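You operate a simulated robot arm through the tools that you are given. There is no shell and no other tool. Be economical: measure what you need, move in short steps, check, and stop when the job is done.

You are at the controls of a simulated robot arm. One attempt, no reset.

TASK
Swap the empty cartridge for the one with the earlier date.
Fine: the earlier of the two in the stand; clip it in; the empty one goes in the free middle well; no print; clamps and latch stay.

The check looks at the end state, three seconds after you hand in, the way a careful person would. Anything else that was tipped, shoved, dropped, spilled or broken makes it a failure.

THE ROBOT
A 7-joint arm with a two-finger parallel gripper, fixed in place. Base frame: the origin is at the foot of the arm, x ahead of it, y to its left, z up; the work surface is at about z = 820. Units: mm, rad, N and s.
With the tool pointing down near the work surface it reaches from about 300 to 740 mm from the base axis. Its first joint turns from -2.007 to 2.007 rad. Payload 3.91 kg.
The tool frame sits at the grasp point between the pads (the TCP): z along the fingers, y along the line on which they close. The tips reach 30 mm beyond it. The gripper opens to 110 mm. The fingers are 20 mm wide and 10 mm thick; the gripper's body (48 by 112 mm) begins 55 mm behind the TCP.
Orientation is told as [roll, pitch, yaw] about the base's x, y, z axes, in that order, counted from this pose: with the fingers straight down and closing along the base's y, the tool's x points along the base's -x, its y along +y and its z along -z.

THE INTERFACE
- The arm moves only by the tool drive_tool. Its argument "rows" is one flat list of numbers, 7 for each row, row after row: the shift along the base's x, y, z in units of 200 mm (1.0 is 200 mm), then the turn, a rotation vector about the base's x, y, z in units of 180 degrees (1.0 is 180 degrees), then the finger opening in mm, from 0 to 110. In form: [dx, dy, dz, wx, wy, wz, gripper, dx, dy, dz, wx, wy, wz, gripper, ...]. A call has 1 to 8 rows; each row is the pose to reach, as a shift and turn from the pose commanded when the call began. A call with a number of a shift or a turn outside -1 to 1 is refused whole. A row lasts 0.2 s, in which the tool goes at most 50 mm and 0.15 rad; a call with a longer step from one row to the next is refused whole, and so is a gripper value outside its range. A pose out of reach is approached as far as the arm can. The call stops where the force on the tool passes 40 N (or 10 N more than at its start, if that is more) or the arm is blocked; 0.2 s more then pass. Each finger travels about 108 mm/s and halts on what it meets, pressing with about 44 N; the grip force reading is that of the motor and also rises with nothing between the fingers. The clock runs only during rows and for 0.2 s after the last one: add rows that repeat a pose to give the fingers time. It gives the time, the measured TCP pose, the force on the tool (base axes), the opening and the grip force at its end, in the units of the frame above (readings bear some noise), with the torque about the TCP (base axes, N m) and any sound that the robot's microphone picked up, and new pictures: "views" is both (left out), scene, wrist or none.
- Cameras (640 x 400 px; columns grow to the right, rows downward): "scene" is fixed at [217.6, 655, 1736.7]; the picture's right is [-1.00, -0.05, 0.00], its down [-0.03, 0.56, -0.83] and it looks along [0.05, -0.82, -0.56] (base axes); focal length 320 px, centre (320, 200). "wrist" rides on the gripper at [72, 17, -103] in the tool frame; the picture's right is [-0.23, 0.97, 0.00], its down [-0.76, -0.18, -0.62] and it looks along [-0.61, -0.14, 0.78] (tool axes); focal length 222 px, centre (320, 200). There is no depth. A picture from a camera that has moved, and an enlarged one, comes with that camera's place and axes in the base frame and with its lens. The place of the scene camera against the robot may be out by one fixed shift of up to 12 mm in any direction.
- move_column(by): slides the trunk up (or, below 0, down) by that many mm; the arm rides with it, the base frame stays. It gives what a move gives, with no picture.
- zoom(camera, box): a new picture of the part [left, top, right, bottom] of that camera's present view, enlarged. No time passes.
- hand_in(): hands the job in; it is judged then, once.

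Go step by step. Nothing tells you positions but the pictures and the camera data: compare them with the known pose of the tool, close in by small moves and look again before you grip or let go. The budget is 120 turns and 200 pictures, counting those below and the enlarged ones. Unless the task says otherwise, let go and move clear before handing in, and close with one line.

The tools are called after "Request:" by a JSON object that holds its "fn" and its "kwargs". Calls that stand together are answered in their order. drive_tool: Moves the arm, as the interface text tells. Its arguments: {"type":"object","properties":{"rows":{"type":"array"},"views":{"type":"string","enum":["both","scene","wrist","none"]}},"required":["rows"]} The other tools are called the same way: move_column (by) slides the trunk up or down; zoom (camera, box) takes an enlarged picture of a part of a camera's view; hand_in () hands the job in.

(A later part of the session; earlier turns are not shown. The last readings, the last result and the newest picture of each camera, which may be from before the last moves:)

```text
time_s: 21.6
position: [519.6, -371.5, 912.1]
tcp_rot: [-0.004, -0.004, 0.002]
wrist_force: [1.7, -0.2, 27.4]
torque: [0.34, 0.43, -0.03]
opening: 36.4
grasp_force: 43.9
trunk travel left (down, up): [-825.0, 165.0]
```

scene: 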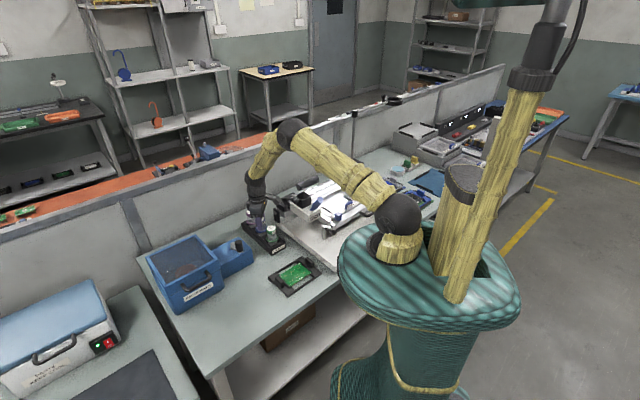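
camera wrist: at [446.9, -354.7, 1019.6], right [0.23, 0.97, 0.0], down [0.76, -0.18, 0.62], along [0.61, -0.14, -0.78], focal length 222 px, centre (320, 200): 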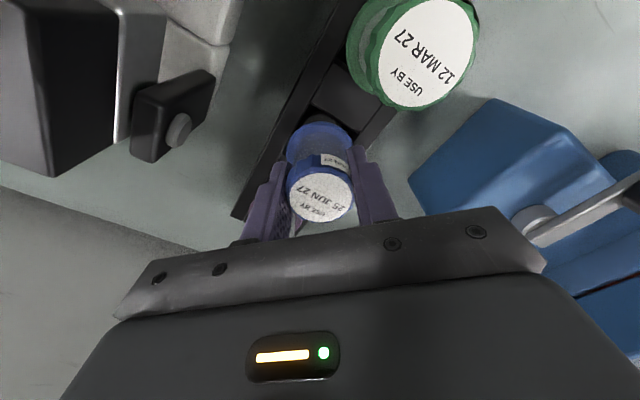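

Solid support at the expected height. I'll relieve the press, open slightly and check before leaving.

Request:
{"fn": "drive_tool", "kwargs": {"rows": [0, 0, 0.008, 0, 0, 0, 20, 0, 0, 0.008, 0, 0, 0, 38, 0, 0, 0.008, 0, 0, 0, 44, 0, 0, 0.008, 0, 0, 0, 54, 0, 0, 0.008, 0, 0, 0, 54]}}

Request:
{"fn": "zoom", "kwargs": {"camera": "scene", "box": [240, 205, 290, 245]}}

Request:
{"fn": "zoom", "kwargs": {"camera": "wrist", "box": [240, 60, 440, 220]}}

```text
time_s: 22.8
position: [519.8, -370.9, 910.5]
tcp_rot: [0.001, 0.0, 0.001]
wrist_force: [1.0, 0.0, -0.2]
torque: [0.0, -0.02, 0.0]
opening: 53.8
grasp_force: 0.1
trunk travel left (down, up): [-825.0, 165.0]
camera wrist: at [446.9, -354.9, 1014.6], right [0.23, 0.97, 0.0], down [0.76, -0.18, 0.62], along [0.61, -0.14, -0.78], focal length 222 px, centre (320, 200)
```

scene: 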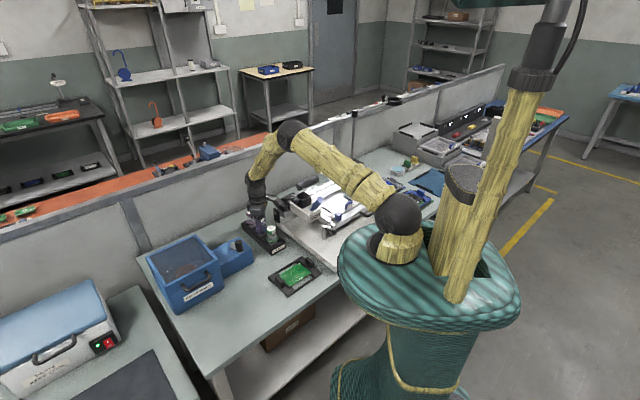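
wrist: 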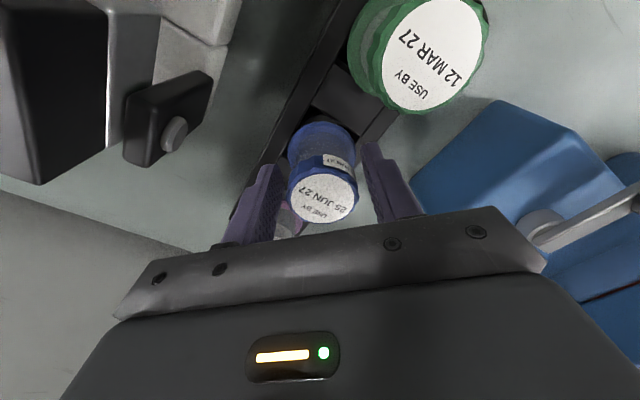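

```text
10.00 times, centred on (265, 225) of scene
camera zoom: at [217.6, 655.0, 1736.7], right [-1.0, -0.05, 0.0], down [-0.03, 0.56, -0.83], along [0.05, -0.82, -0.56], focal length 3197 px, centre (870, -50)
```

zoom: 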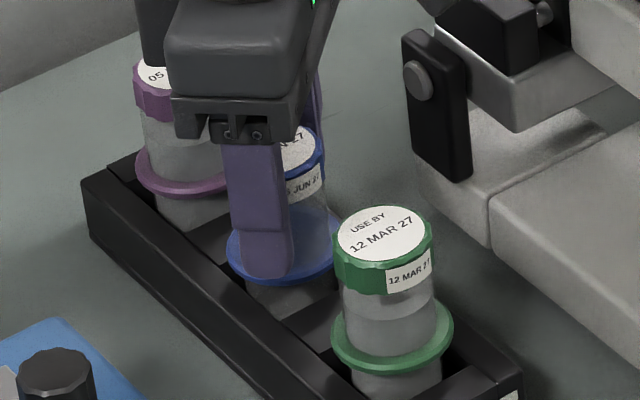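

```text
2.50 times, centred on (340, 140) of wrist
camera zoom: at [446.9, -354.9, 1014.6], right [0.23, 0.97, 0.0], down [0.76, -0.18, 0.62], along [0.61, -0.14, -0.78], focal length 555 px, centre (270, 350)
```

zoom: 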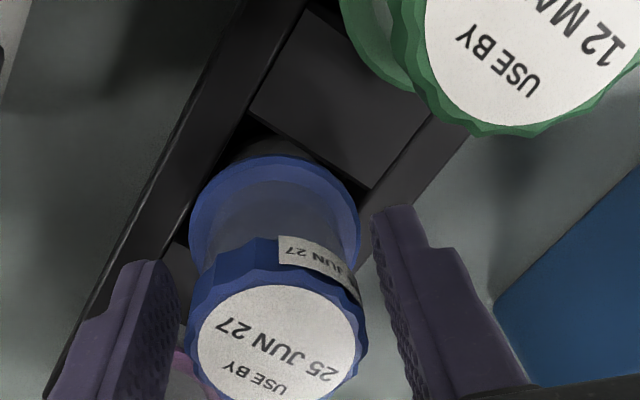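

The blue cartridge stands on its own, upright. I'll lift straight up and look at the purple one.

Request:
{"fn": "drive_tool", "kwargs": {"rows": [0, 0, 0.15, 0, 0, 0, 54, 0, 0, 0.35, 0, 0, 0, 56, 0, 0, 0.55, 0, 0, 0, 60, 0.07, -0.07, 0.55, 0, 0, 0, 60, 0.15, -0.15, 0.55, 0, 0, 0, 60, 0.2, -0.27, 0.55, 0, 0, 0, 60, 0.2, -0.27, 0.55, 0, 0, 0, 60]}}

Request:
{"fn": "zoom", "kwargs": {"camera": "scene", "box": [230, 195, 300, 248]}}

Request:
{"fn": "zoom", "kwargs": {"camera": "wrist", "box": [240, 40, 440, 200]}}

```text
time_s: 24.4
position: [559.7, -425.2, 1021.2]
tcp_rot: [-0.001, -0.001, 0.001]
wrist_force: [-0.7, -0.1, 0.1]
torque: [0.0, 0.01, -0.01]
opening: 59.9
grasp_force: 0.0
trunk travel left (down, up): [-825.0, 165.0]
camera wrist: at [486.5, -408.4, 1124.5], right [0.23, 0.97, 0.0], down [0.76, -0.18, 0.62], along [0.61, -0.14, -0.78], focal length 222 px, centre (320, 200)
```

scene: 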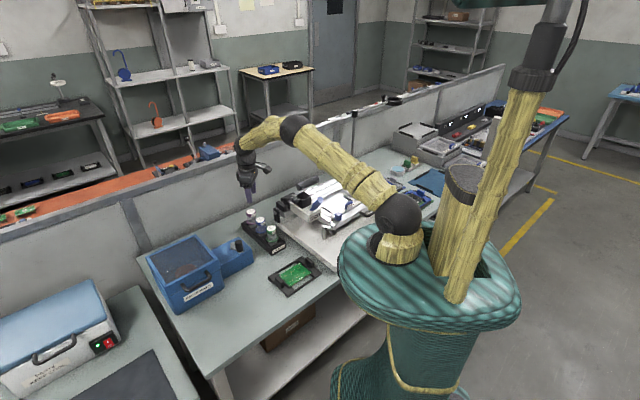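
wrist: 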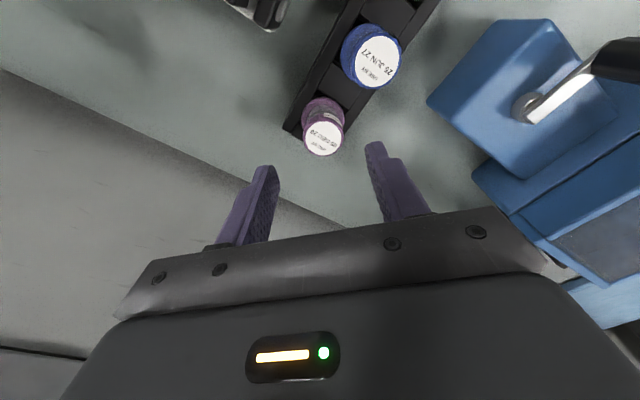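

```text
7.55 times, centred on (265, 222) of scene
camera zoom: at [217.6, 655.0, 1736.7], right [-1.0, -0.05, 0.0], down [-0.03, 0.56, -0.83], along [0.05, -0.82, -0.56], focal length 2413 px, centre (735, 38)
```

zoom: 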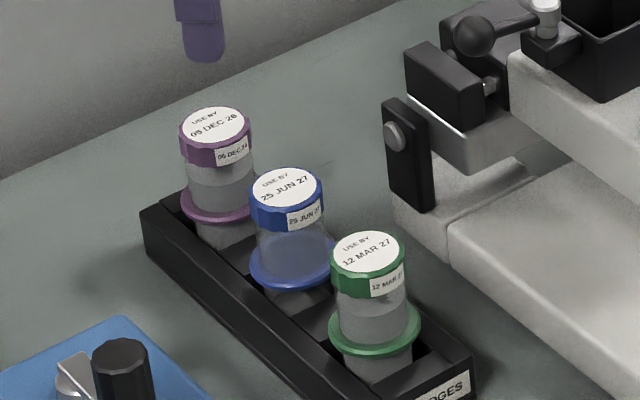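

```text
2.50 times, centred on (340, 120) of wrist
camera zoom: at [486.5, -408.4, 1124.5], right [0.23, 0.97, 0.0], down [0.76, -0.18, 0.62], along [0.61, -0.14, -0.78], focal length 555 px, centre (270, 400)
```

zoom: 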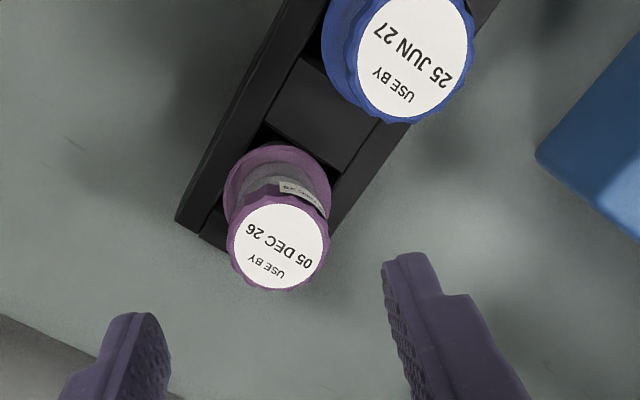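

The blue cartridge stands properly in the middle well. Purple is at about (574.5, -425.5), so I'll move over it and part-way down, then look again.

Request:
{"fn": "drive_tool", "kwargs": {"rows": [0.075, 0, 0, 0, 0, 0, 60, 0.075, 0, -0.15, 0, 0, 0, 60, 0.075, 0, -0.3, 0, 0, 0, 60, 0.075, 0, -0.3, 0, 0, 0, 60]}}

Request:
{"fn": "zoom", "kwargs": {"camera": "scene", "box": [230, 195, 280, 235]}}

Request:
{"fn": "zoom", "kwargs": {"camera": "wrist", "box": [220, 60, 440, 220]}}

```text
time_s: 25.4
position: [574.1, -424.9, 961.0]
tcp_rot: [0.0, 0.0, 0.002]
wrist_force: [-0.2, 0.7, 0.1]
torque: [-0.01, 0.01, 0.02]
opening: 60.0
grasp_force: 0.1
trunk travel left (down, up): [-825.0, 165.0]
camera wrist: at [500.8, -408.7, 1065.1], right [0.23, 0.97, 0.0], down [0.76, -0.18, 0.62], along [0.61, -0.14, -0.78], focal length 222 px, centre (320, 200)
```

scene: 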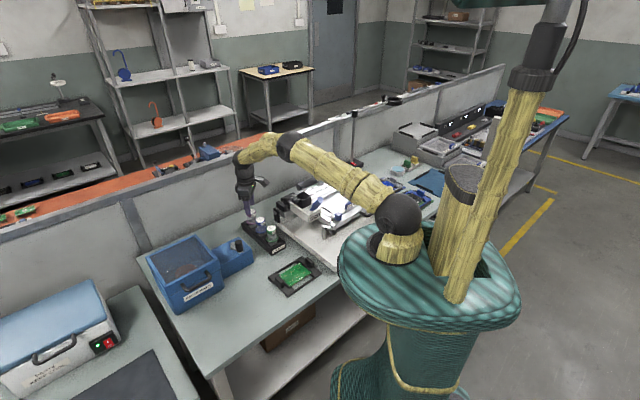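
wrist: 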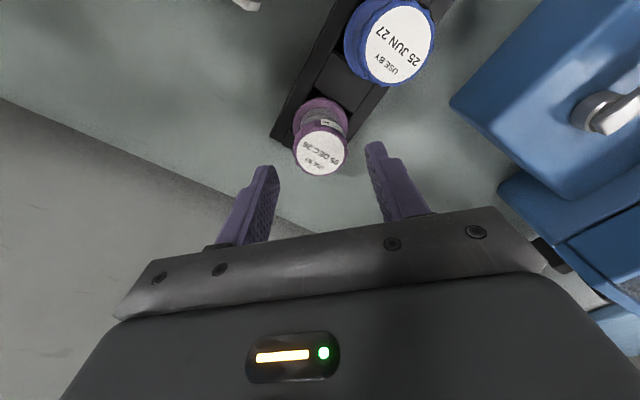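

```text
10.00 times, centred on (255, 215) of scene
camera zoom: at [217.6, 655.0, 1736.7], right [-1.0, -0.05, 0.0], down [-0.03, 0.56, -0.83], along [0.05, -0.82, -0.56], focal length 3197 px, centre (970, 50)
```

zoom: 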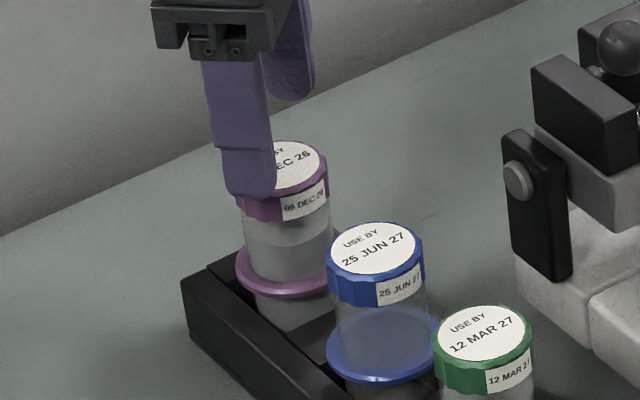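

```text
2.50 times, centred on (330, 140) of wrist
camera zoom: at [500.8, -408.7, 1065.1], right [0.23, 0.97, 0.0], down [0.76, -0.18, 0.62], along [0.61, -0.14, -0.78], focal length 555 px, centre (295, 350)
```

zoom: 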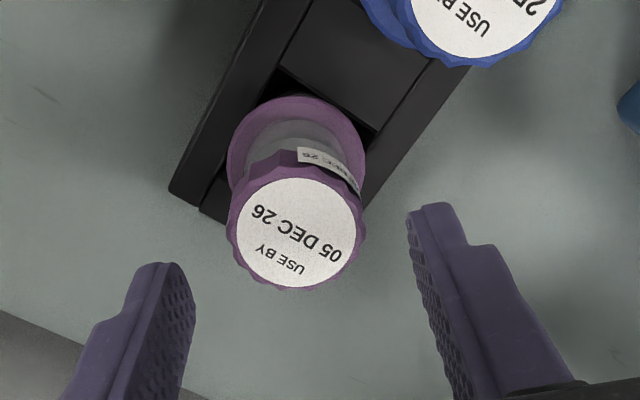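

Aligned, so I'm descending to the same grip height used on blue (TCP 911).

Request:
{"fn": "drive_tool", "kwargs": {"rows": [0, 0, -0.1, 0, 0, 0, 60, 0, 0, -0.2, 0, 0, 0, 60, 0, 0, -0.25, 0, 0, 0, 60, 0, 0, -0.25, 0, 0, 0, 60]}}

Request:
{"fn": "zoom", "kwargs": {"camera": "scene", "box": [230, 195, 280, 235]}}

Request:
{"fn": "zoom", "kwargs": {"camera": "wrist", "box": [220, 80, 440, 240]}}

```text
time_s: 26.4
position: [575.4, -424.4, 911.3]
tcp_rot: [0.001, 0.0, 0.002]
wrist_force: [0.1, 0.2, 1.0]
torque: [0.02, 0.01, 0.03]
opening: 59.9
grasp_force: 0.0
trunk travel left (down, up): [-825.0, 165.0]
camera wrist: at [501.7, -408.6, 1014.5], right [0.23, 0.97, 0.0], down [0.76, -0.18, 0.62], along [0.61, -0.14, -0.78], focal length 222 px, centre (320, 200)
```

scene: 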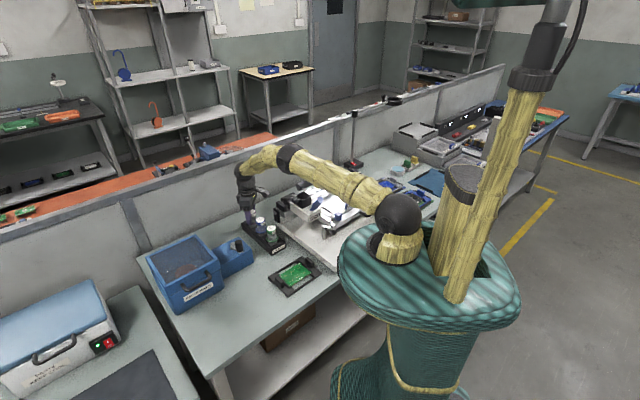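
wrist: 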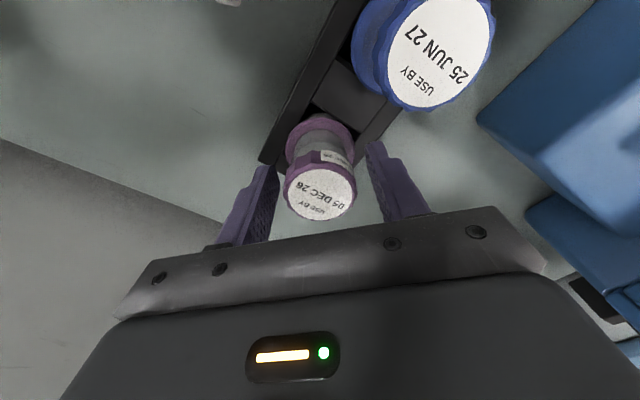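

```text
10.00 times, centred on (255, 215) of scene
camera zoom: at [217.6, 655.0, 1736.7], right [-1.0, -0.05, 0.0], down [-0.03, 0.56, -0.83], along [0.05, -0.82, -0.56], focal length 3197 px, centre (970, 50)
```

zoom: 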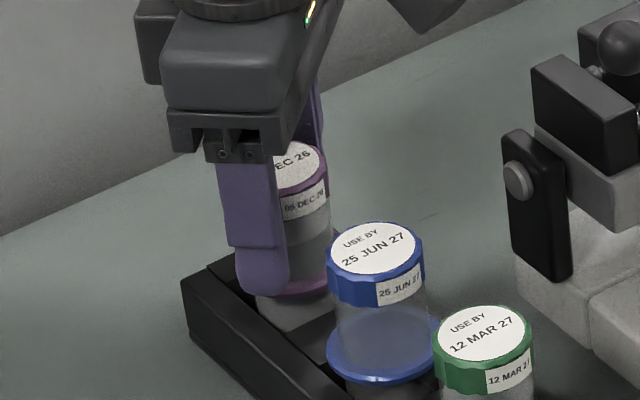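

```text
2.50 times, centred on (330, 160) of wrist
camera zoom: at [501.7, -408.6, 1014.5], right [0.23, 0.97, 0.0], down [0.76, -0.18, 0.62], along [0.61, -0.14, -0.78], focal length 555 px, centre (295, 300)
```

zoom: 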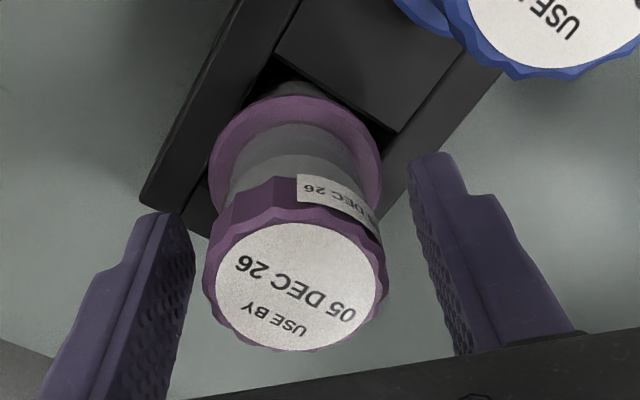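

The cap's place in the wrist view (320, 195) matches where blue sat in the grip, so the same holder pose will apply. Closing now.

Request:
{"fn": "drive_tool", "kwargs": {"rows": [0, 0, 0, 0, 0, 0, 40, 0, 0, 0, 0, 0, 0, 30, 0, 0, 0, 0, 0, 0, 20, 0, 0, 0, 0, 0, 0, 20], "views": "wrist"}}

```text
time_s: 27.4
position: [575.6, -425.2, 912.4]
tcp_rot: [0.0, -0.001, 0.003]
wrist_force: [0.5, 0.5, -0.5]
torque: [-0.01, -0.01, -0.05]
opening: 36.4
grasp_force: 44.0
trunk travel left (down, up): [-825.0, 165.0]
camera wrist: at [501.8, -408.5, 1014.6], right [0.23, 0.97, 0.0], down [0.76, -0.18, 0.62], along [0.61, -0.14, -0.78], focal length 222 px, centre (320, 200)
```

wrist: 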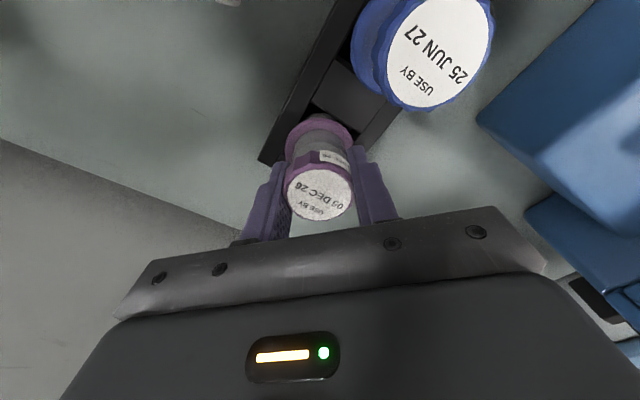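

Gripped. Lifting straight up.

Request:
{"fn": "drive_tool", "kwargs": {"rows": [0, 0, 0.03, 0, 0, 0, 20, 0, 0, 0.12, 0, 0, 0, 20, 0, 0, 0.3, 0, 0, 0, 20, 0, 0, 0.5, 0, 0, 0, 20, 0, 0, 0.7, 0, 0, 0, 20, 0, 0, 0.9, 0, 0, 0, 20, 0, 0, 0.95, 0, 0, 0, 20]}}

Request:
{"fn": "zoom", "kwargs": {"camera": "scene", "box": [220, 150, 320, 245]}}

```text
time_s: 29.0
position: [575.5, -425.1, 1100.4]
tcp_rot: [0.0, 0.0, 0.004]
wrist_force: [-0.6, 0.0, -2.0]
torque: [-0.03, 0.03, 0.01]
opening: 36.4
grasp_force: 44.3
trunk travel left (down, up): [-825.0, 165.0]
camera wrist: at [501.7, -409.0, 1204.8], right [0.23, 0.97, 0.0], down [0.76, -0.18, 0.62], along [0.61, -0.14, -0.78], focal length 222 px, centre (320, 200)
```

scene: 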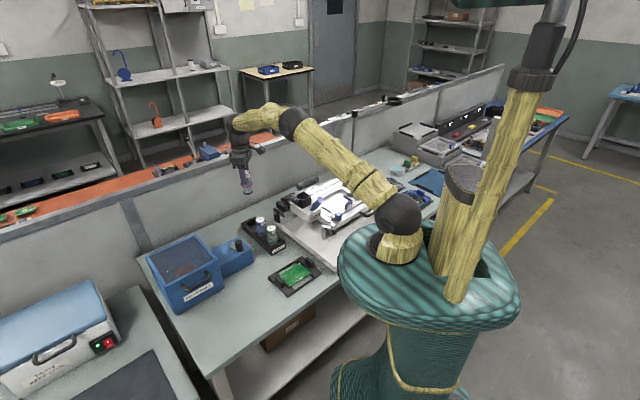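
wrist: 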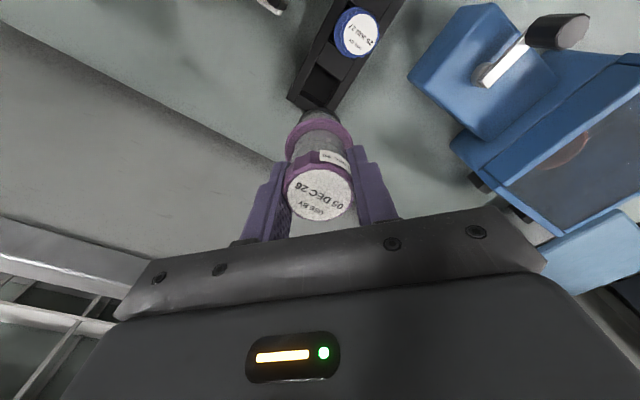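

```text
4.21 times, centred on (270, 198) of scene
camera zoom: at [217.6, 655.0, 1736.7], right [-1.0, -0.05, 0.0], down [-0.03, 0.56, -0.83], along [0.05, -0.82, -0.56], focal length 1346 px, centre (530, 210)
```

zoom: 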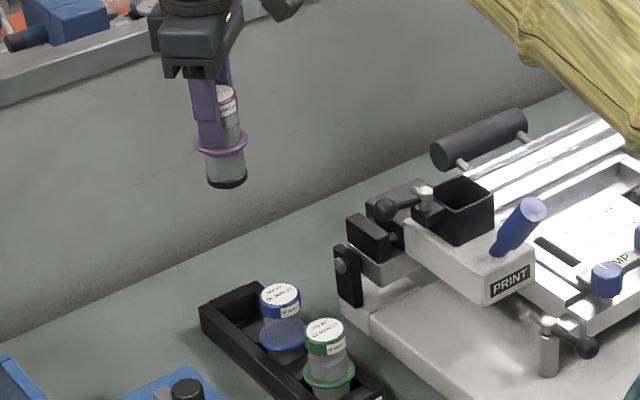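

Purple is out cleanly. I'll raise it and carry it back over the holder.

Request:
{"fn": "drive_tool", "kwargs": {"rows": [0, 0, 0.235, 0, 0, 0, 20, -0.15, 0, 0.235, 0, 0, 0, 20, -0.33, 0.005, 0.235, 0, 0, 0, 20, -0.51, 0.01, 0.235, 0, 0, 0, 20, -0.69, 0.015, 0.235, 0, 0, 0, 20, -0.87, 0.018, 0.235, 0, 0, 0, 20, -0.97, 0.018, 0.235, 0, 0, 0, 20], "views": "none"}}

Request:
{"fn": "drive_tool", "kwargs": {"rows": [-0.1, 0, 0, 0, 0, 0, 20, -0.1725, 0, 0, 0, 0, 0, 20, -0.1725, 0, 0, 0, 0, 0, 20, -0.1725, 0, 0, 0, 0, 0, 20]}}

Request:
{"fn": "zoom", "kwargs": {"camera": "wrist", "box": [200, 80, 440, 230]}}

Request:
{"fn": "zoom", "kwargs": {"camera": "scene", "box": [240, 150, 340, 225]}}

```text
time_s: 30.6
position: [380.7, -422.2, 1146.8]
tcp_rot: [-0.001, 0.0, 0.002]
wrist_force: [0.9, -0.7, -2.8]
torque: [-0.01, -0.03, -0.01]
opening: 36.4
grasp_force: 44.0
trunk travel left (down, up): [-825.0, 165.0]
```

```text
time_s: 31.6
position: [345.8, -421.9, 1148.0]
tcp_rot: [0.0, -0.001, 0.002]
wrist_force: [-0.1, -0.3, -3.4]
torque: [-0.01, -0.01, 0.02]
opening: 36.6
grasp_force: 43.5
trunk travel left (down, up): [-825.0, 165.0]
camera wrist: at [273.4, -405.4, 1251.5], right [0.23, 0.97, 0.0], down [0.76, -0.18, 0.62], along [0.61, -0.14, -0.78], focal length 222 px, centre (320, 200)
```

scene: 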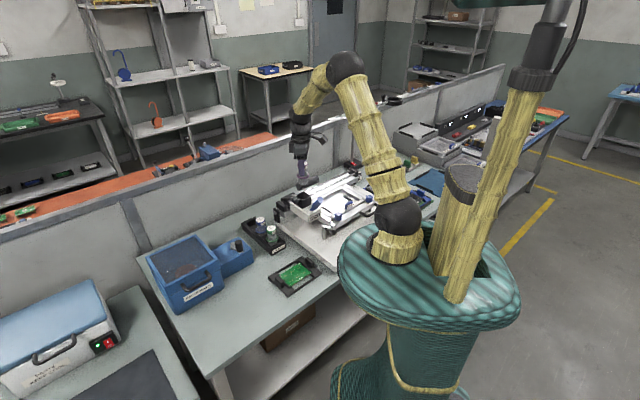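
wrist: 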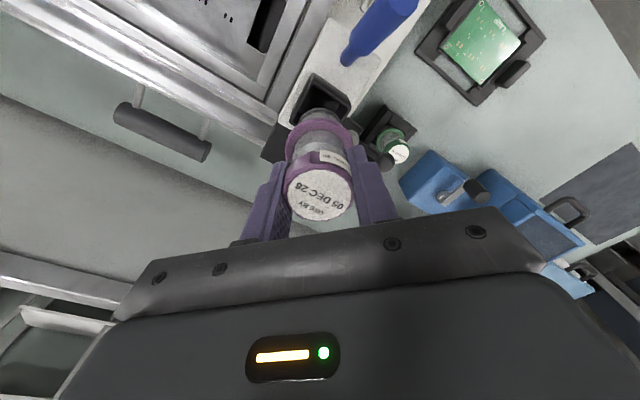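

```text
2.67 times, centred on (320, 155) of wrist
camera zoom: at [273.4, -405.4, 1251.5], right [0.23, 0.97, 0.0], down [0.76, -0.18, 0.62], along [0.61, -0.14, -0.78], focal length 592 px, centre (320, 320)
```

zoom: 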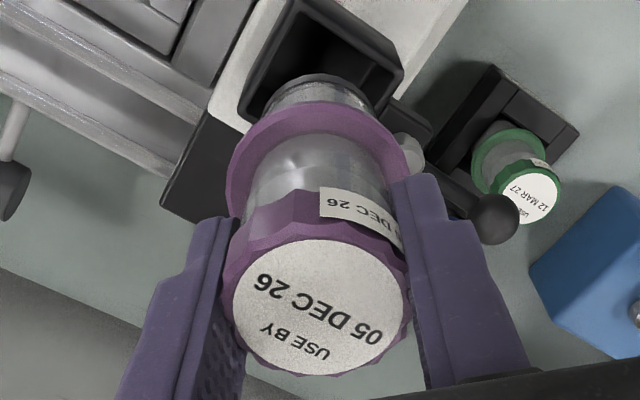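

```text
5.33 times, centred on (290, 188) of scene
camera zoom: at [217.6, 655.0, 1736.7], right [-1.0, -0.05, 0.0], down [-0.03, 0.56, -0.83], along [0.05, -0.82, -0.56], focal length 1705 px, centre (480, 267)
```

zoom: 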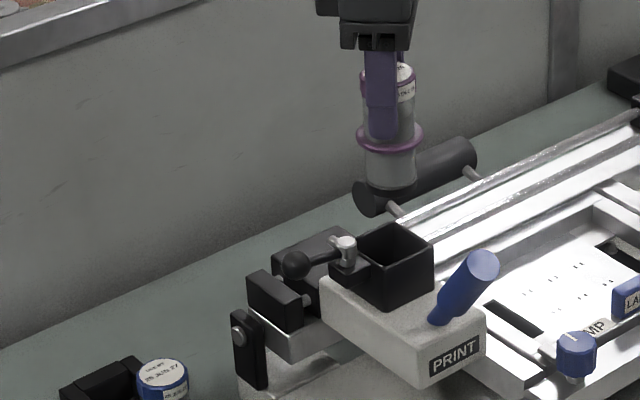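

The cartridge sits relative to the holder just as blue did after extraction. I'm lowering slowly to start insertion.

Request:
{"fn": "drive_tool", "kwargs": {"rows": [0, 0, -0.1, 0, 0, 0, 20, 0, 0, -0.19, 0, 0, 0, 20, 0, 0, -0.21, 0, 0, 0, 20, 0, 0, -0.23, 0, 0, 0, 20, 0, 0, -0.25, 0, 0, 0, 20, 0, 0, -0.27, 0, 0, 0, 20, 0, 0, -0.29, 0, 0, 0, 20]}}

Request:
{"fn": "zoom", "kwargs": {"camera": "scene", "box": [270, 165, 330, 210]}}

Request:
{"fn": "zoom", "kwargs": {"camera": "wrist", "box": [200, 80, 440, 230]}}

```text
time_s: 33.2
position: [345.6, -420.0, 1095.3]
tcp_rot: [-0.007, -0.004, 0.002]
wrist_force: [0.1, 1.7, 34.2]
torque: [0.56, 0.47, -0.03]
opening: 36.4
grasp_force: 44.1
trunk travel left (down, up): [-825.0, 165.0]
camera wrist: at [272.7, -404.0, 1198.1], right [0.22, 0.97, -0.01], down [0.76, -0.17, 0.63], along [0.61, -0.15, -0.78], focal length 222 px, centre (320, 200)
```

scene: 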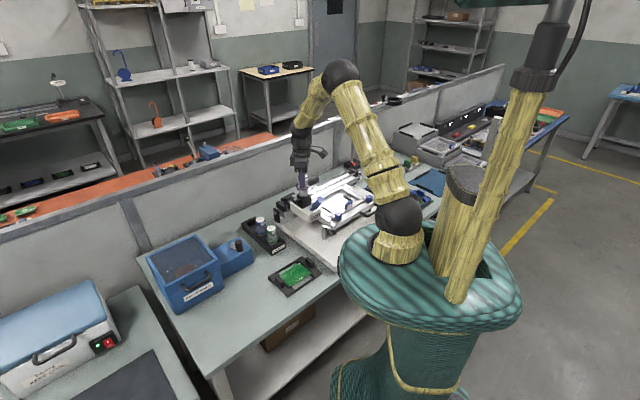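
wrist: 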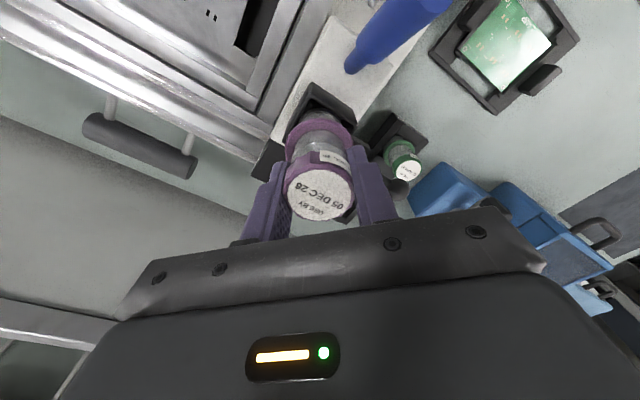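

```text
8.89 times, centred on (300, 188) of scene
camera zoom: at [217.6, 655.0, 1736.7], right [-1.0, -0.05, 0.0], down [-0.03, 0.56, -0.83], along [0.05, -0.82, -0.56], focal length 2842 px, centre (498, 311)
```

zoom: 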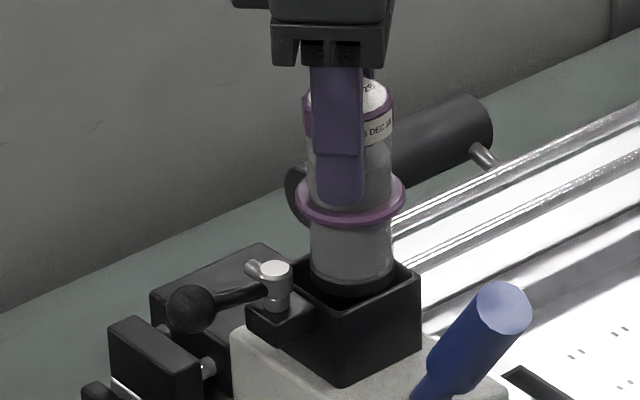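

```text
2.67 times, centred on (320, 155) of wrist
camera zoom: at [272.7, -404.0, 1198.1], right [0.22, 0.97, -0.01], down [0.76, -0.17, 0.63], along [0.61, -0.15, -0.78], focal length 592 px, centre (320, 320)
```

zoom: 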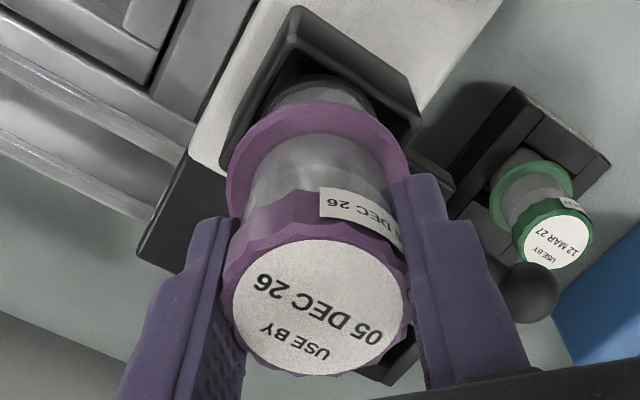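

The bottom edge touched the holder rim. The torque points to the (-x, +y) wall, so I'll back up, shift about (+2.5, -2) mm and try again gently.

Request:
{"fn": "drive_tool", "kwargs": {"rows": [0, 0, 0.04, 0, 0, 0, 20, 0, 0, 0.06, 0, 0, 0, 20, 0.0125, -0.01, 0.06, 0, 0, 0, 20, 0.0125, -0.01, 0.06, 0, 0, 0, 20]}}

Request:
{"fn": "zoom", "kwargs": {"camera": "scene", "box": [280, 180, 330, 210]}}

Request:
{"fn": "zoom", "kwargs": {"camera": "wrist", "box": [260, 90, 380, 170]}}

```text
time_s: 34.2
position: [348.2, -423.2, 1100.3]
tcp_rot: [0.003, 0.0, 0.002]
wrist_force: [-0.7, -0.7, -2.7]
torque: [0.01, -0.03, 0.0]
opening: 36.3
grasp_force: 43.8
trunk travel left (down, up): [-825.0, 165.0]
camera wrist: at [275.7, -407.2, 1205.6], right [0.22, 0.97, 0.0], down [0.76, -0.18, 0.62], along [0.61, -0.14, -0.78], focal length 222 px, centre (320, 200)
```

scene: 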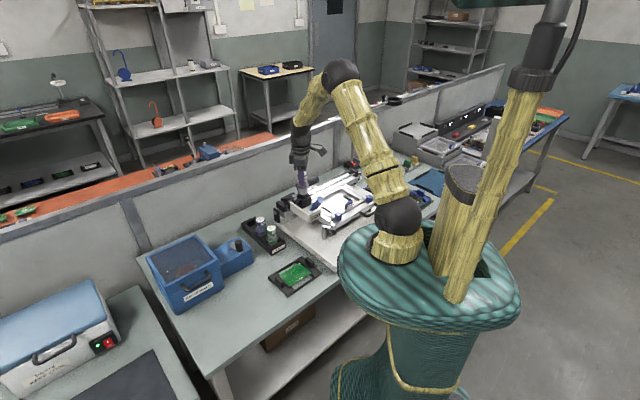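
wrist: 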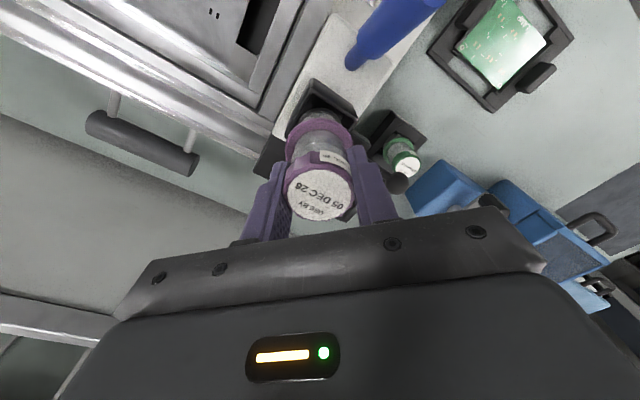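

```text
12.80 times, centred on (305, 195) of scene
camera zoom: at [217.6, 655.0, 1736.7], right [-1.0, -0.05, 0.0], down [-0.03, 0.56, -0.83], along [0.05, -0.82, -0.56], focal length 4092 px, centre (512, 264)
```

zoom: 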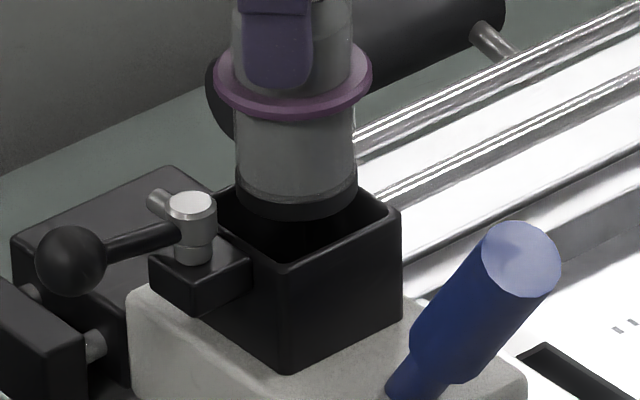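

```text
5.00 times, centred on (320, 130) of wrist
camera zoom: at [275.7, -407.2, 1205.6], right [0.22, 0.97, 0.0], down [0.76, -0.18, 0.62], along [0.61, -0.14, -0.78], focal length 1111 px, centre (320, 550)
```

zoom: 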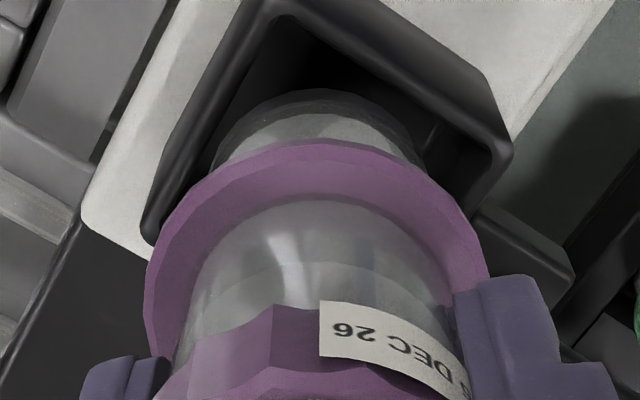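

The bottom now looks centred over the opening. Lowering gently.

Request:
{"fn": "drive_tool", "kwargs": {"rows": [0, 0, -0.015, 0, 0, 0, 20, 0, 0, -0.03, 0, 0, 0, 20, 0, 0, -0.045, 0, 0, 0, 20, 0, 0, -0.06, 0, 0, 0, 20, 0, 0, -0.06, 0, 0, 0, 20], "views": "none"}}

```text
time_s: 35.4
position: [347.8, -423.2, 1089.6]
tcp_rot: [-0.001, -0.001, 0.003]
wrist_force: [-0.2, -0.3, -3.0]
torque: [0.06, -0.01, -0.05]
opening: 36.5
grasp_force: 43.9
trunk travel left (down, up): [-825.0, 165.0]
```

It's past the rim with no contact force, so I'm continuing down.

Request:
{"fn": "drive_tool", "kwargs": {"rows": [0, 0, -0.02, 0, 0, 0, 20, 0, 0, -0.04, 0, 0, 0, 20, 0, 0, -0.06, 0, 0, 0, 20, 0, 0, -0.08, 0, 0, 0, 20, 0, 0, -0.1, 0, 0, 0, 20, 0, 0, -0.12, 0, 0, 0, 20, 0, 0, -0.13, 0, 0, 0, 20, 0, 0, -0.13, 0, 0, 0, 20]}}

Request:
{"fn": "zoom", "kwargs": {"camera": "scene", "box": [280, 180, 330, 210]}}

```text
time_s: 37.2
position: [349.1, -424.1, 1062.9]
tcp_rot: [0.001, -0.001, 0.0]
wrist_force: [0.4, 1.1, -2.8]
torque: [0.03, 0.02, 0.02]
opening: 36.7
grasp_force: 44.2
trunk travel left (down, up): [-825.0, 165.0]
camera wrist: at [276.0, -407.3, 1167.5], right [0.23, 0.97, 0.0], down [0.76, -0.18, 0.62], along [0.61, -0.14, -0.78], focal length 222 px, centre (320, 200)
```

scene: 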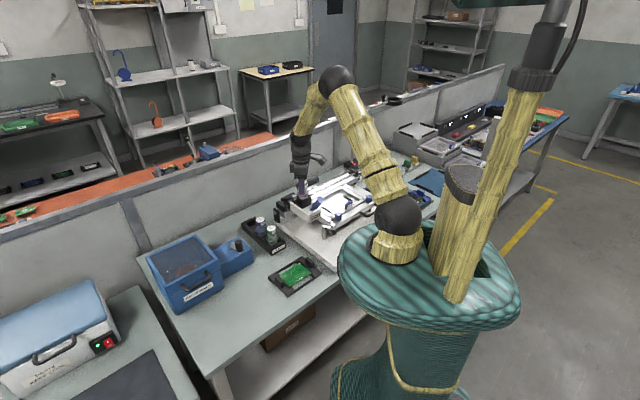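
wrist: 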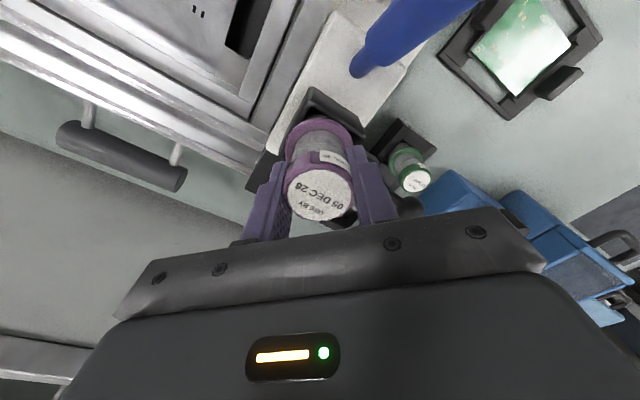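

```text
12.80 times, centred on (305, 195) of scene
camera zoom: at [217.6, 655.0, 1736.7], right [-1.0, -0.05, 0.0], down [-0.03, 0.56, -0.83], along [0.05, -0.82, -0.56], focal length 4092 px, centre (512, 264)
```

zoom: 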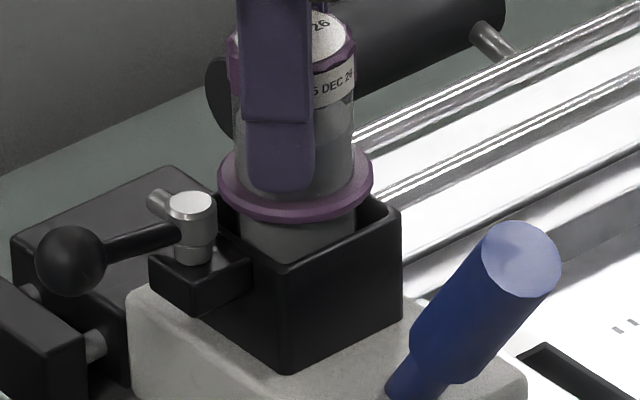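

A few millimetres remain before the flange seats. I'm lowering in 1 mm steps.

Request:
{"fn": "drive_tool", "kwargs": {"rows": [0, 0, -0.01, 0, 0, 0, 20, 0, 0, -0.02, 0, 0, 0, 20, 0, 0, -0.025, 0, 0, 0, 20, 0, 0, -0.03, 0, 0, 0, 20, 0, 0, -0.03, 0, 0, 0, 20], "views": "none"}}

Request:
{"fn": "zoom", "kwargs": {"camera": "scene", "box": [280, 180, 330, 210]}}

```text
time_s: 38.4
position: [348.3, -424.5, 1058.7]
tcp_rot: [0.0, -0.001, 0.001]
wrist_force: [-0.3, 0.4, -3.4]
torque: [0.0, 0.0, -0.02]
opening: 36.3
grasp_force: 44.2
trunk travel left (down, up): [-825.0, 165.0]
```

```text
12.80 times, centred on (305, 195) of scene
camera zoom: at [217.6, 655.0, 1736.7], right [-1.0, -0.05, 0.0], down [-0.03, 0.56, -0.83], along [0.05, -0.82, -0.56], focal length 4092 px, centre (512, 264)
```

zoom: 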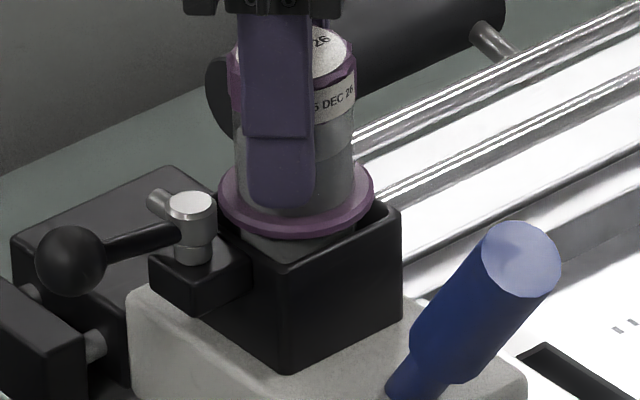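

Request:
{"fn": "drive_tool", "kwargs": {"rows": [0, 0, -0.005, 0, 0, 0, 20, 0, 0, -0.01, 0, 0, 0, 20, 0, 0, -0.015, 0, 0, 0, 20, 0, 0, -0.015, 0, 0, 0, 20], "views": "none"}}

```text
time_s: 39.4
position: [349.2, -423.3, 1056.7]
tcp_rot: [-0.005, -0.002, 0.002]
wrist_force: [1.3, -1.6, 15.8]
torque: [0.14, 0.11, -0.02]
opening: 36.8
grasp_force: 44.1
trunk travel left (down, up): [-825.0, 165.0]
```

The cartridge is seated at the same height as blue was. I'll relax, open, and look.

Request:
{"fn": "drive_tool", "kwargs": {"rows": [0, 0, 0.005, 0, 0, 0, 20, 0, 0, 0.005, 0, 0, 0, 38, 0, 0, 0.005, 0, 0, 0, 46, 0, 0, 0.005, 0, 0, 0, 60, 0, 0, 0.005, 0, 0, 0, 60], "views": "none"}}

Request:
{"fn": "drive_tool", "kwargs": {"rows": [0, 0, 0.1, 0, 0, 0, 60, 0, 0, 0.25, 0, 0, 0, 60, 0, 0, 0.4, 0, 0, 0, 60, 0, 0, 0.4, 0, 0, 0, 60]}}

Request:
{"fn": "zoom", "kwargs": {"camera": "scene", "box": [275, 170, 335, 215]}}

Request:
{"fn": "zoom", "kwargs": {"camera": "wrist", "box": [250, 60, 430, 200]}}

```text
time_s: 40.6
position: [350.2, -423.2, 1056.1]
tcp_rot: [-0.001, 0.0, 0.001]
wrist_force: [-0.8, 0.2, -1.8]
torque: [0.03, 0.01, 0.0]
opening: 59.8
grasp_force: 0.0
trunk travel left (down, up): [-825.0, 165.0]
```

```text
time_s: 41.6
position: [348.3, -424.2, 1135.6]
tcp_rot: [-0.001, 0.0, 0.002]
wrist_force: [0.3, -1.0, -0.2]
torque: [-0.01, 0.0, -0.01]
opening: 60.0
grasp_force: 0.2
trunk travel left (down, up): [-825.0, 165.0]
camera wrist: at [275.9, -407.8, 1240.4], right [0.22, 0.97, 0.0], down [0.76, -0.18, 0.62], along [0.61, -0.14, -0.78], focal length 222 px, centre (320, 200)
```

scene: 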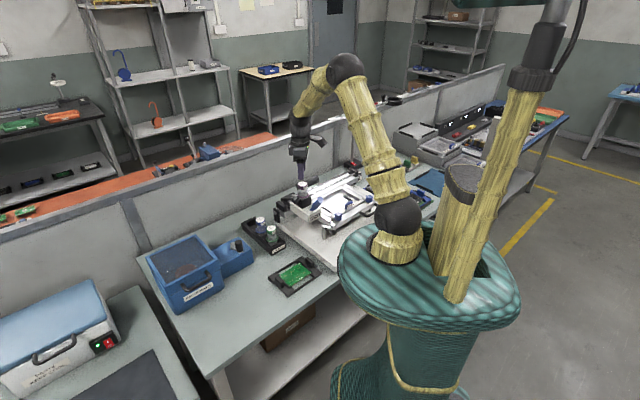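
wrist: 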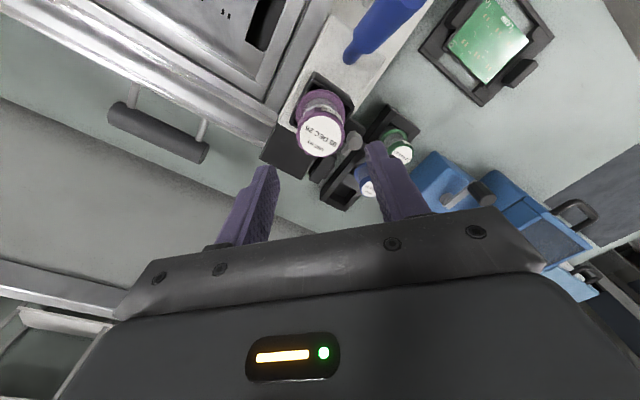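

```text
8.89 times, centred on (305, 192) of scene
camera zoom: at [217.6, 655.0, 1736.7], right [-1.0, -0.05, 0.0], down [-0.03, 0.56, -0.83], along [0.05, -0.82, -0.56], focal length 2842 px, centre (453, 267)
```

zoom: 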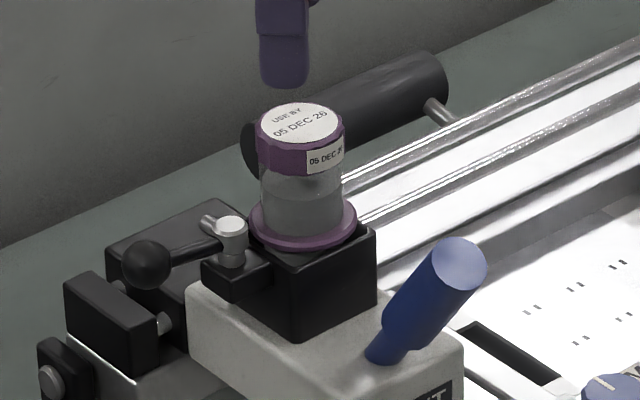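

```text
2.86 times, centred on (340, 130) of wrist
camera zoom: at [275.9, -407.8, 1240.4], right [0.22, 0.97, 0.0], down [0.76, -0.18, 0.62], along [0.61, -0.14, -0.78], focal length 635 px, centre (263, 400)
```

zoom: 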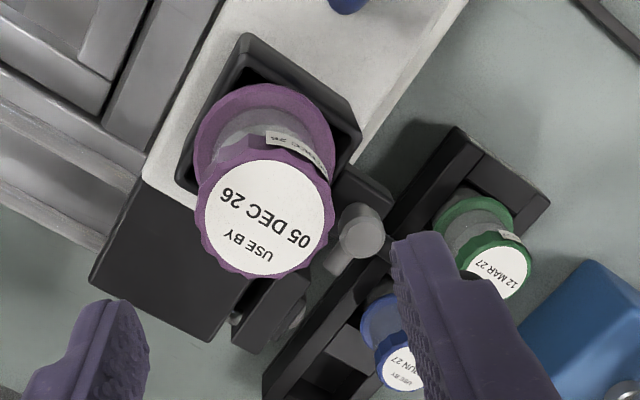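

Purple is seated. Next I'll go back to the lever knob at about (408, -359) with yaw +0.874.

Request:
{"fn": "drive_tool", "kwargs": {"rows": [0.05, 0.053, 0.02, 0, 0, 0.046, 60, 0.1, 0.107, 0.02, 0, 0, 0.093, 55, 0.15, 0.16, 0.02, 0, 0, 0.139, 50, 0.2, 0.214, 0.02, 0, 0, 0.186, 50, 0.25, 0.267, 0.02, 0, 0, 0.232, 50, 0.298, 0.32, 0.02, 0, 0, 0.277, 50, 0.298, 0.32, -0.2, 0, 0, 0.277, 50, 0.298, 0.32, -0.28, 0, 0, 0.277, 50]}}

Request:
{"fn": "zoom", "kwargs": {"camera": "wrist", "box": [200, 60, 440, 230]}}

```text
time_s: 43.4
position: [408.9, -358.2, 1080.7]
tcp_rot: [0.0, 0.001, 0.872]
wrist_force: [-0.7, 0.6, -0.1]
torque: [0.01, 0.01, 0.01]
opening: 50.1
grasp_force: 0.0
trunk travel left (down, up): [-825.0, 165.0]
camera wrist: at [348.5, -403.7, 1184.0], right [-0.6, 0.8, 0.0], down [0.63, 0.47, 0.62], along [0.5, 0.37, -0.78], focal length 222 px, centre (320, 200)
```

scene: 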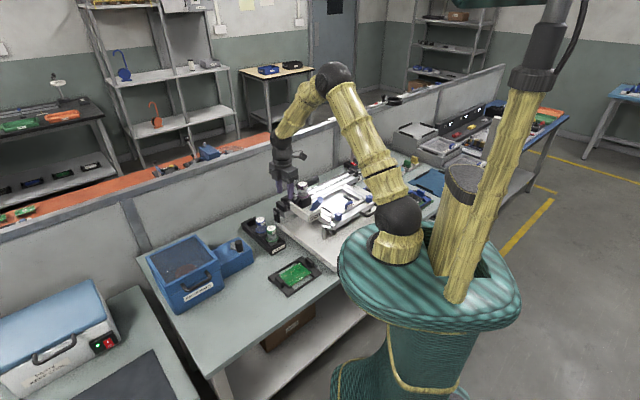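
wrist: 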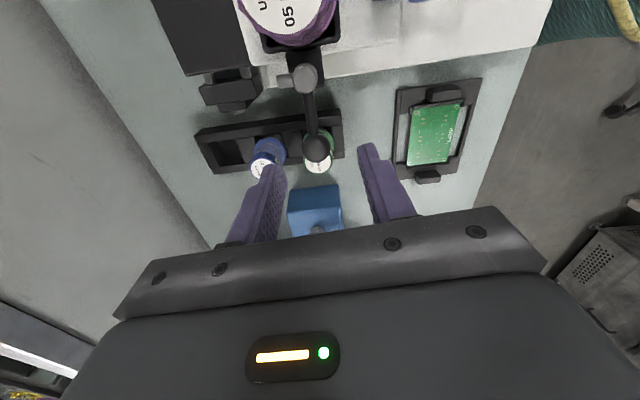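

```text
2.35 times, centred on (320, 145) of wrist
camera zoom: at [348.5, -403.7, 1184.0], right [-0.6, 0.8, 0.0], down [0.63, 0.47, 0.62], along [0.5, 0.37, -0.78], focal length 523 px, centre (320, 329)
```

zoom: 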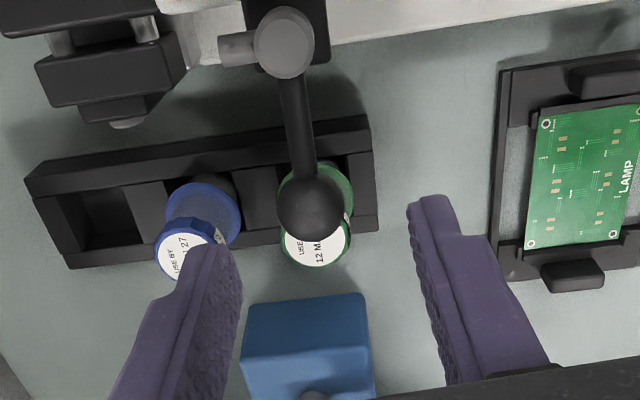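

Ball at about (409, -363), so I'll shift -4.5 mm in y, lower, and close loosely.

Request:
{"fn": "drive_tool", "kwargs": {"rows": [0, -0.0225, 0, 0, 0, 0, 50, 0, -0.0225, -0.12, 0, 0, 0, 50, 0, -0.0225, -0.235, 0, 0, 0, 50, 0, -0.0225, -0.235, 0, 0, 0, 36, 0, -0.0225, -0.235, 0, 0, 0, 24, 0, -0.0225, -0.235, 0, 0, 0, 24], "views": "wrist"}}

```text
time_s: 44.8
position: [407.8, -364.0, 1032.8]
tcp_rot: [0.001, 0.0, 0.873]
wrist_force: [-0.6, 0.0, 0.0]
torque: [0.03, -0.01, 0.02]
opening: 24.0
grasp_force: 0.1
trunk travel left (down, up): [-825.0, 165.0]
camera wrist: at [347.9, -408.8, 1137.0], right [-0.6, 0.8, 0.0], down [0.63, 0.47, 0.62], along [0.5, 0.37, -0.78], focal length 222 px, centre (320, 200)
```

wrist: 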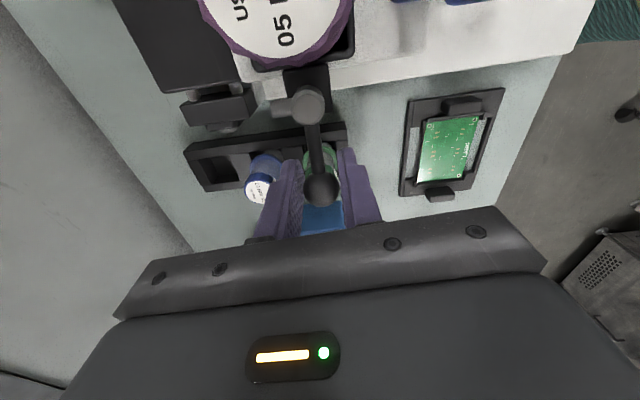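

The ball is loosely held. I'll swing it back clockwise about the pivot, first half.

Request:
{"fn": "drive_tool", "kwargs": {"rows": [0.0204, -0.0238, 0, 0, 0, -0.0444, 24, 0.0374, -0.0503, 0, 0, 0, -0.0889, 24, 0.0504, -0.0788, 0, 0, 0, -0.1333, 24, 0.0594, -0.1089, 0, 0, 0, -0.1778, 24, 0.0641, -0.14, 0, 0, 0, -0.2222, 24, 0.0644, -0.1714, 0, 0, 0, -0.2667, 24], "views": "wrist"}}

```text
time_s: 46.2
position: [422.2, -398.3, 1033.8]
tcp_rot: [-0.001, 0.0, 0.032]
wrist_force: [-0.3, -0.6, 0.6]
torque: [0.03, 0.03, 0.0]
opening: 23.9
grasp_force: 0.2
trunk travel left (down, up): [-825.0, 165.0]
camera wrist: at [347.8, -384.5, 1136.9], right [0.2, 0.98, 0.0], down [0.77, -0.15, 0.62], along [0.61, -0.12, -0.78], focal length 222 px, centre (320, 200)
```

wrist: 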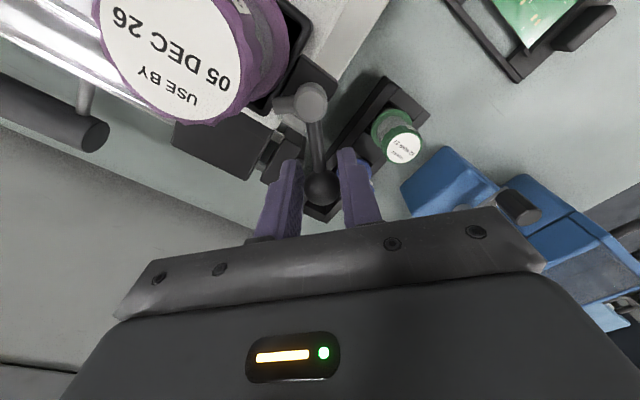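

Request:
{"fn": "drive_tool", "kwargs": {"rows": [-0.004, -0.0311, 0, 0, 0, -0.0444, 24, -0.0124, -0.0614, 0, 0, 0, -0.0889, 24, -0.0249, -0.0902, 0, 0, 0, -0.1333, 24, -0.0412, -0.117, 0, 0, 0, -0.1778, 24, -0.0611, -0.1413, 0, 0, 0, -0.2222, 24, -0.0697, -0.1499, 0, 0, 0, -0.2394, 24]}}

Request:
{"fn": "zoom", "kwargs": {"camera": "wrist", "box": [180, 40, 400, 210]}}

Request:
{"fn": "zoom", "kwargs": {"camera": "scene", "box": [275, 170, 335, 215]}}

```text
time_s: 47.6
position: [407.0, -428.3, 1033.4]
tcp_rot: [-0.001, -0.001, -0.719]
wrist_force: [-0.3, 0.8, 0.2]
torque: [0.0, -0.03, 0.06]
opening: 24.6
grasp_force: 1.2
trunk travel left (down, up): [-825.0, 165.0]
camera wrist: at [363.7, -368.0, 1137.0], right [0.81, 0.58, 0.0], down [0.46, -0.64, 0.62], along [0.36, -0.51, -0.78], focal length 222 px, centre (320, 200)
```

scene: 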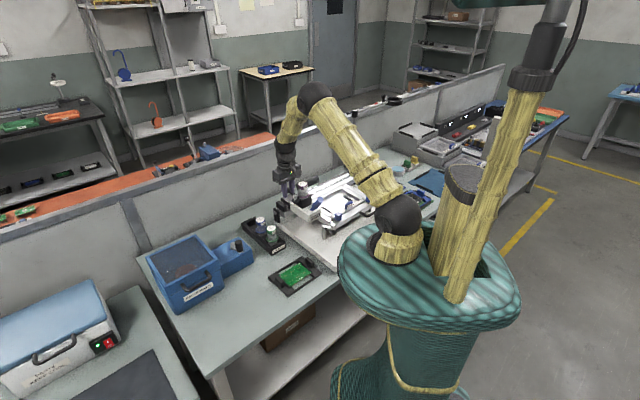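
wrist: 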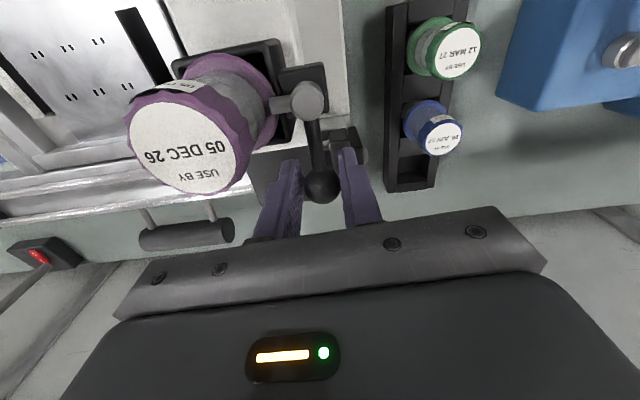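

```text
2.35 times, centred on (290, 125) of wrist
camera zoom: at [363.7, -368.0, 1137.0], right [0.81, 0.58, 0.0], down [0.46, -0.64, 0.62], along [0.36, -0.51, -0.78], focal length 523 px, centre (391, 376)
```

zoom: 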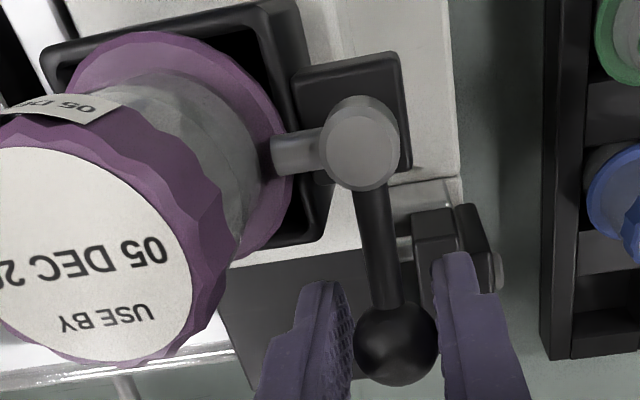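

```text
8.89 times, centred on (305, 192) of scene
camera zoom: at [217.6, 655.0, 1736.7], right [-1.0, -0.05, 0.0], down [-0.03, 0.56, -0.83], along [0.05, -0.82, -0.56], focal length 2842 px, centre (453, 267)
```

zoom: 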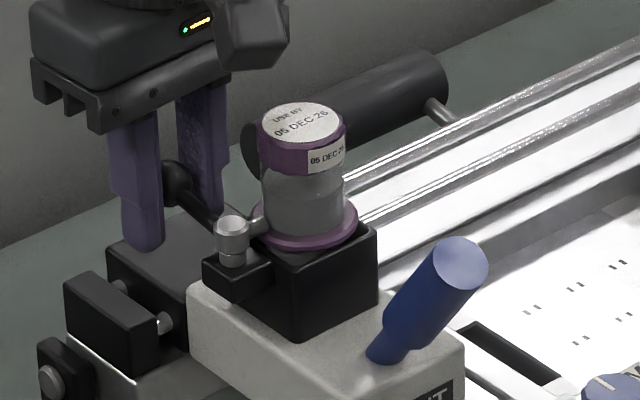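

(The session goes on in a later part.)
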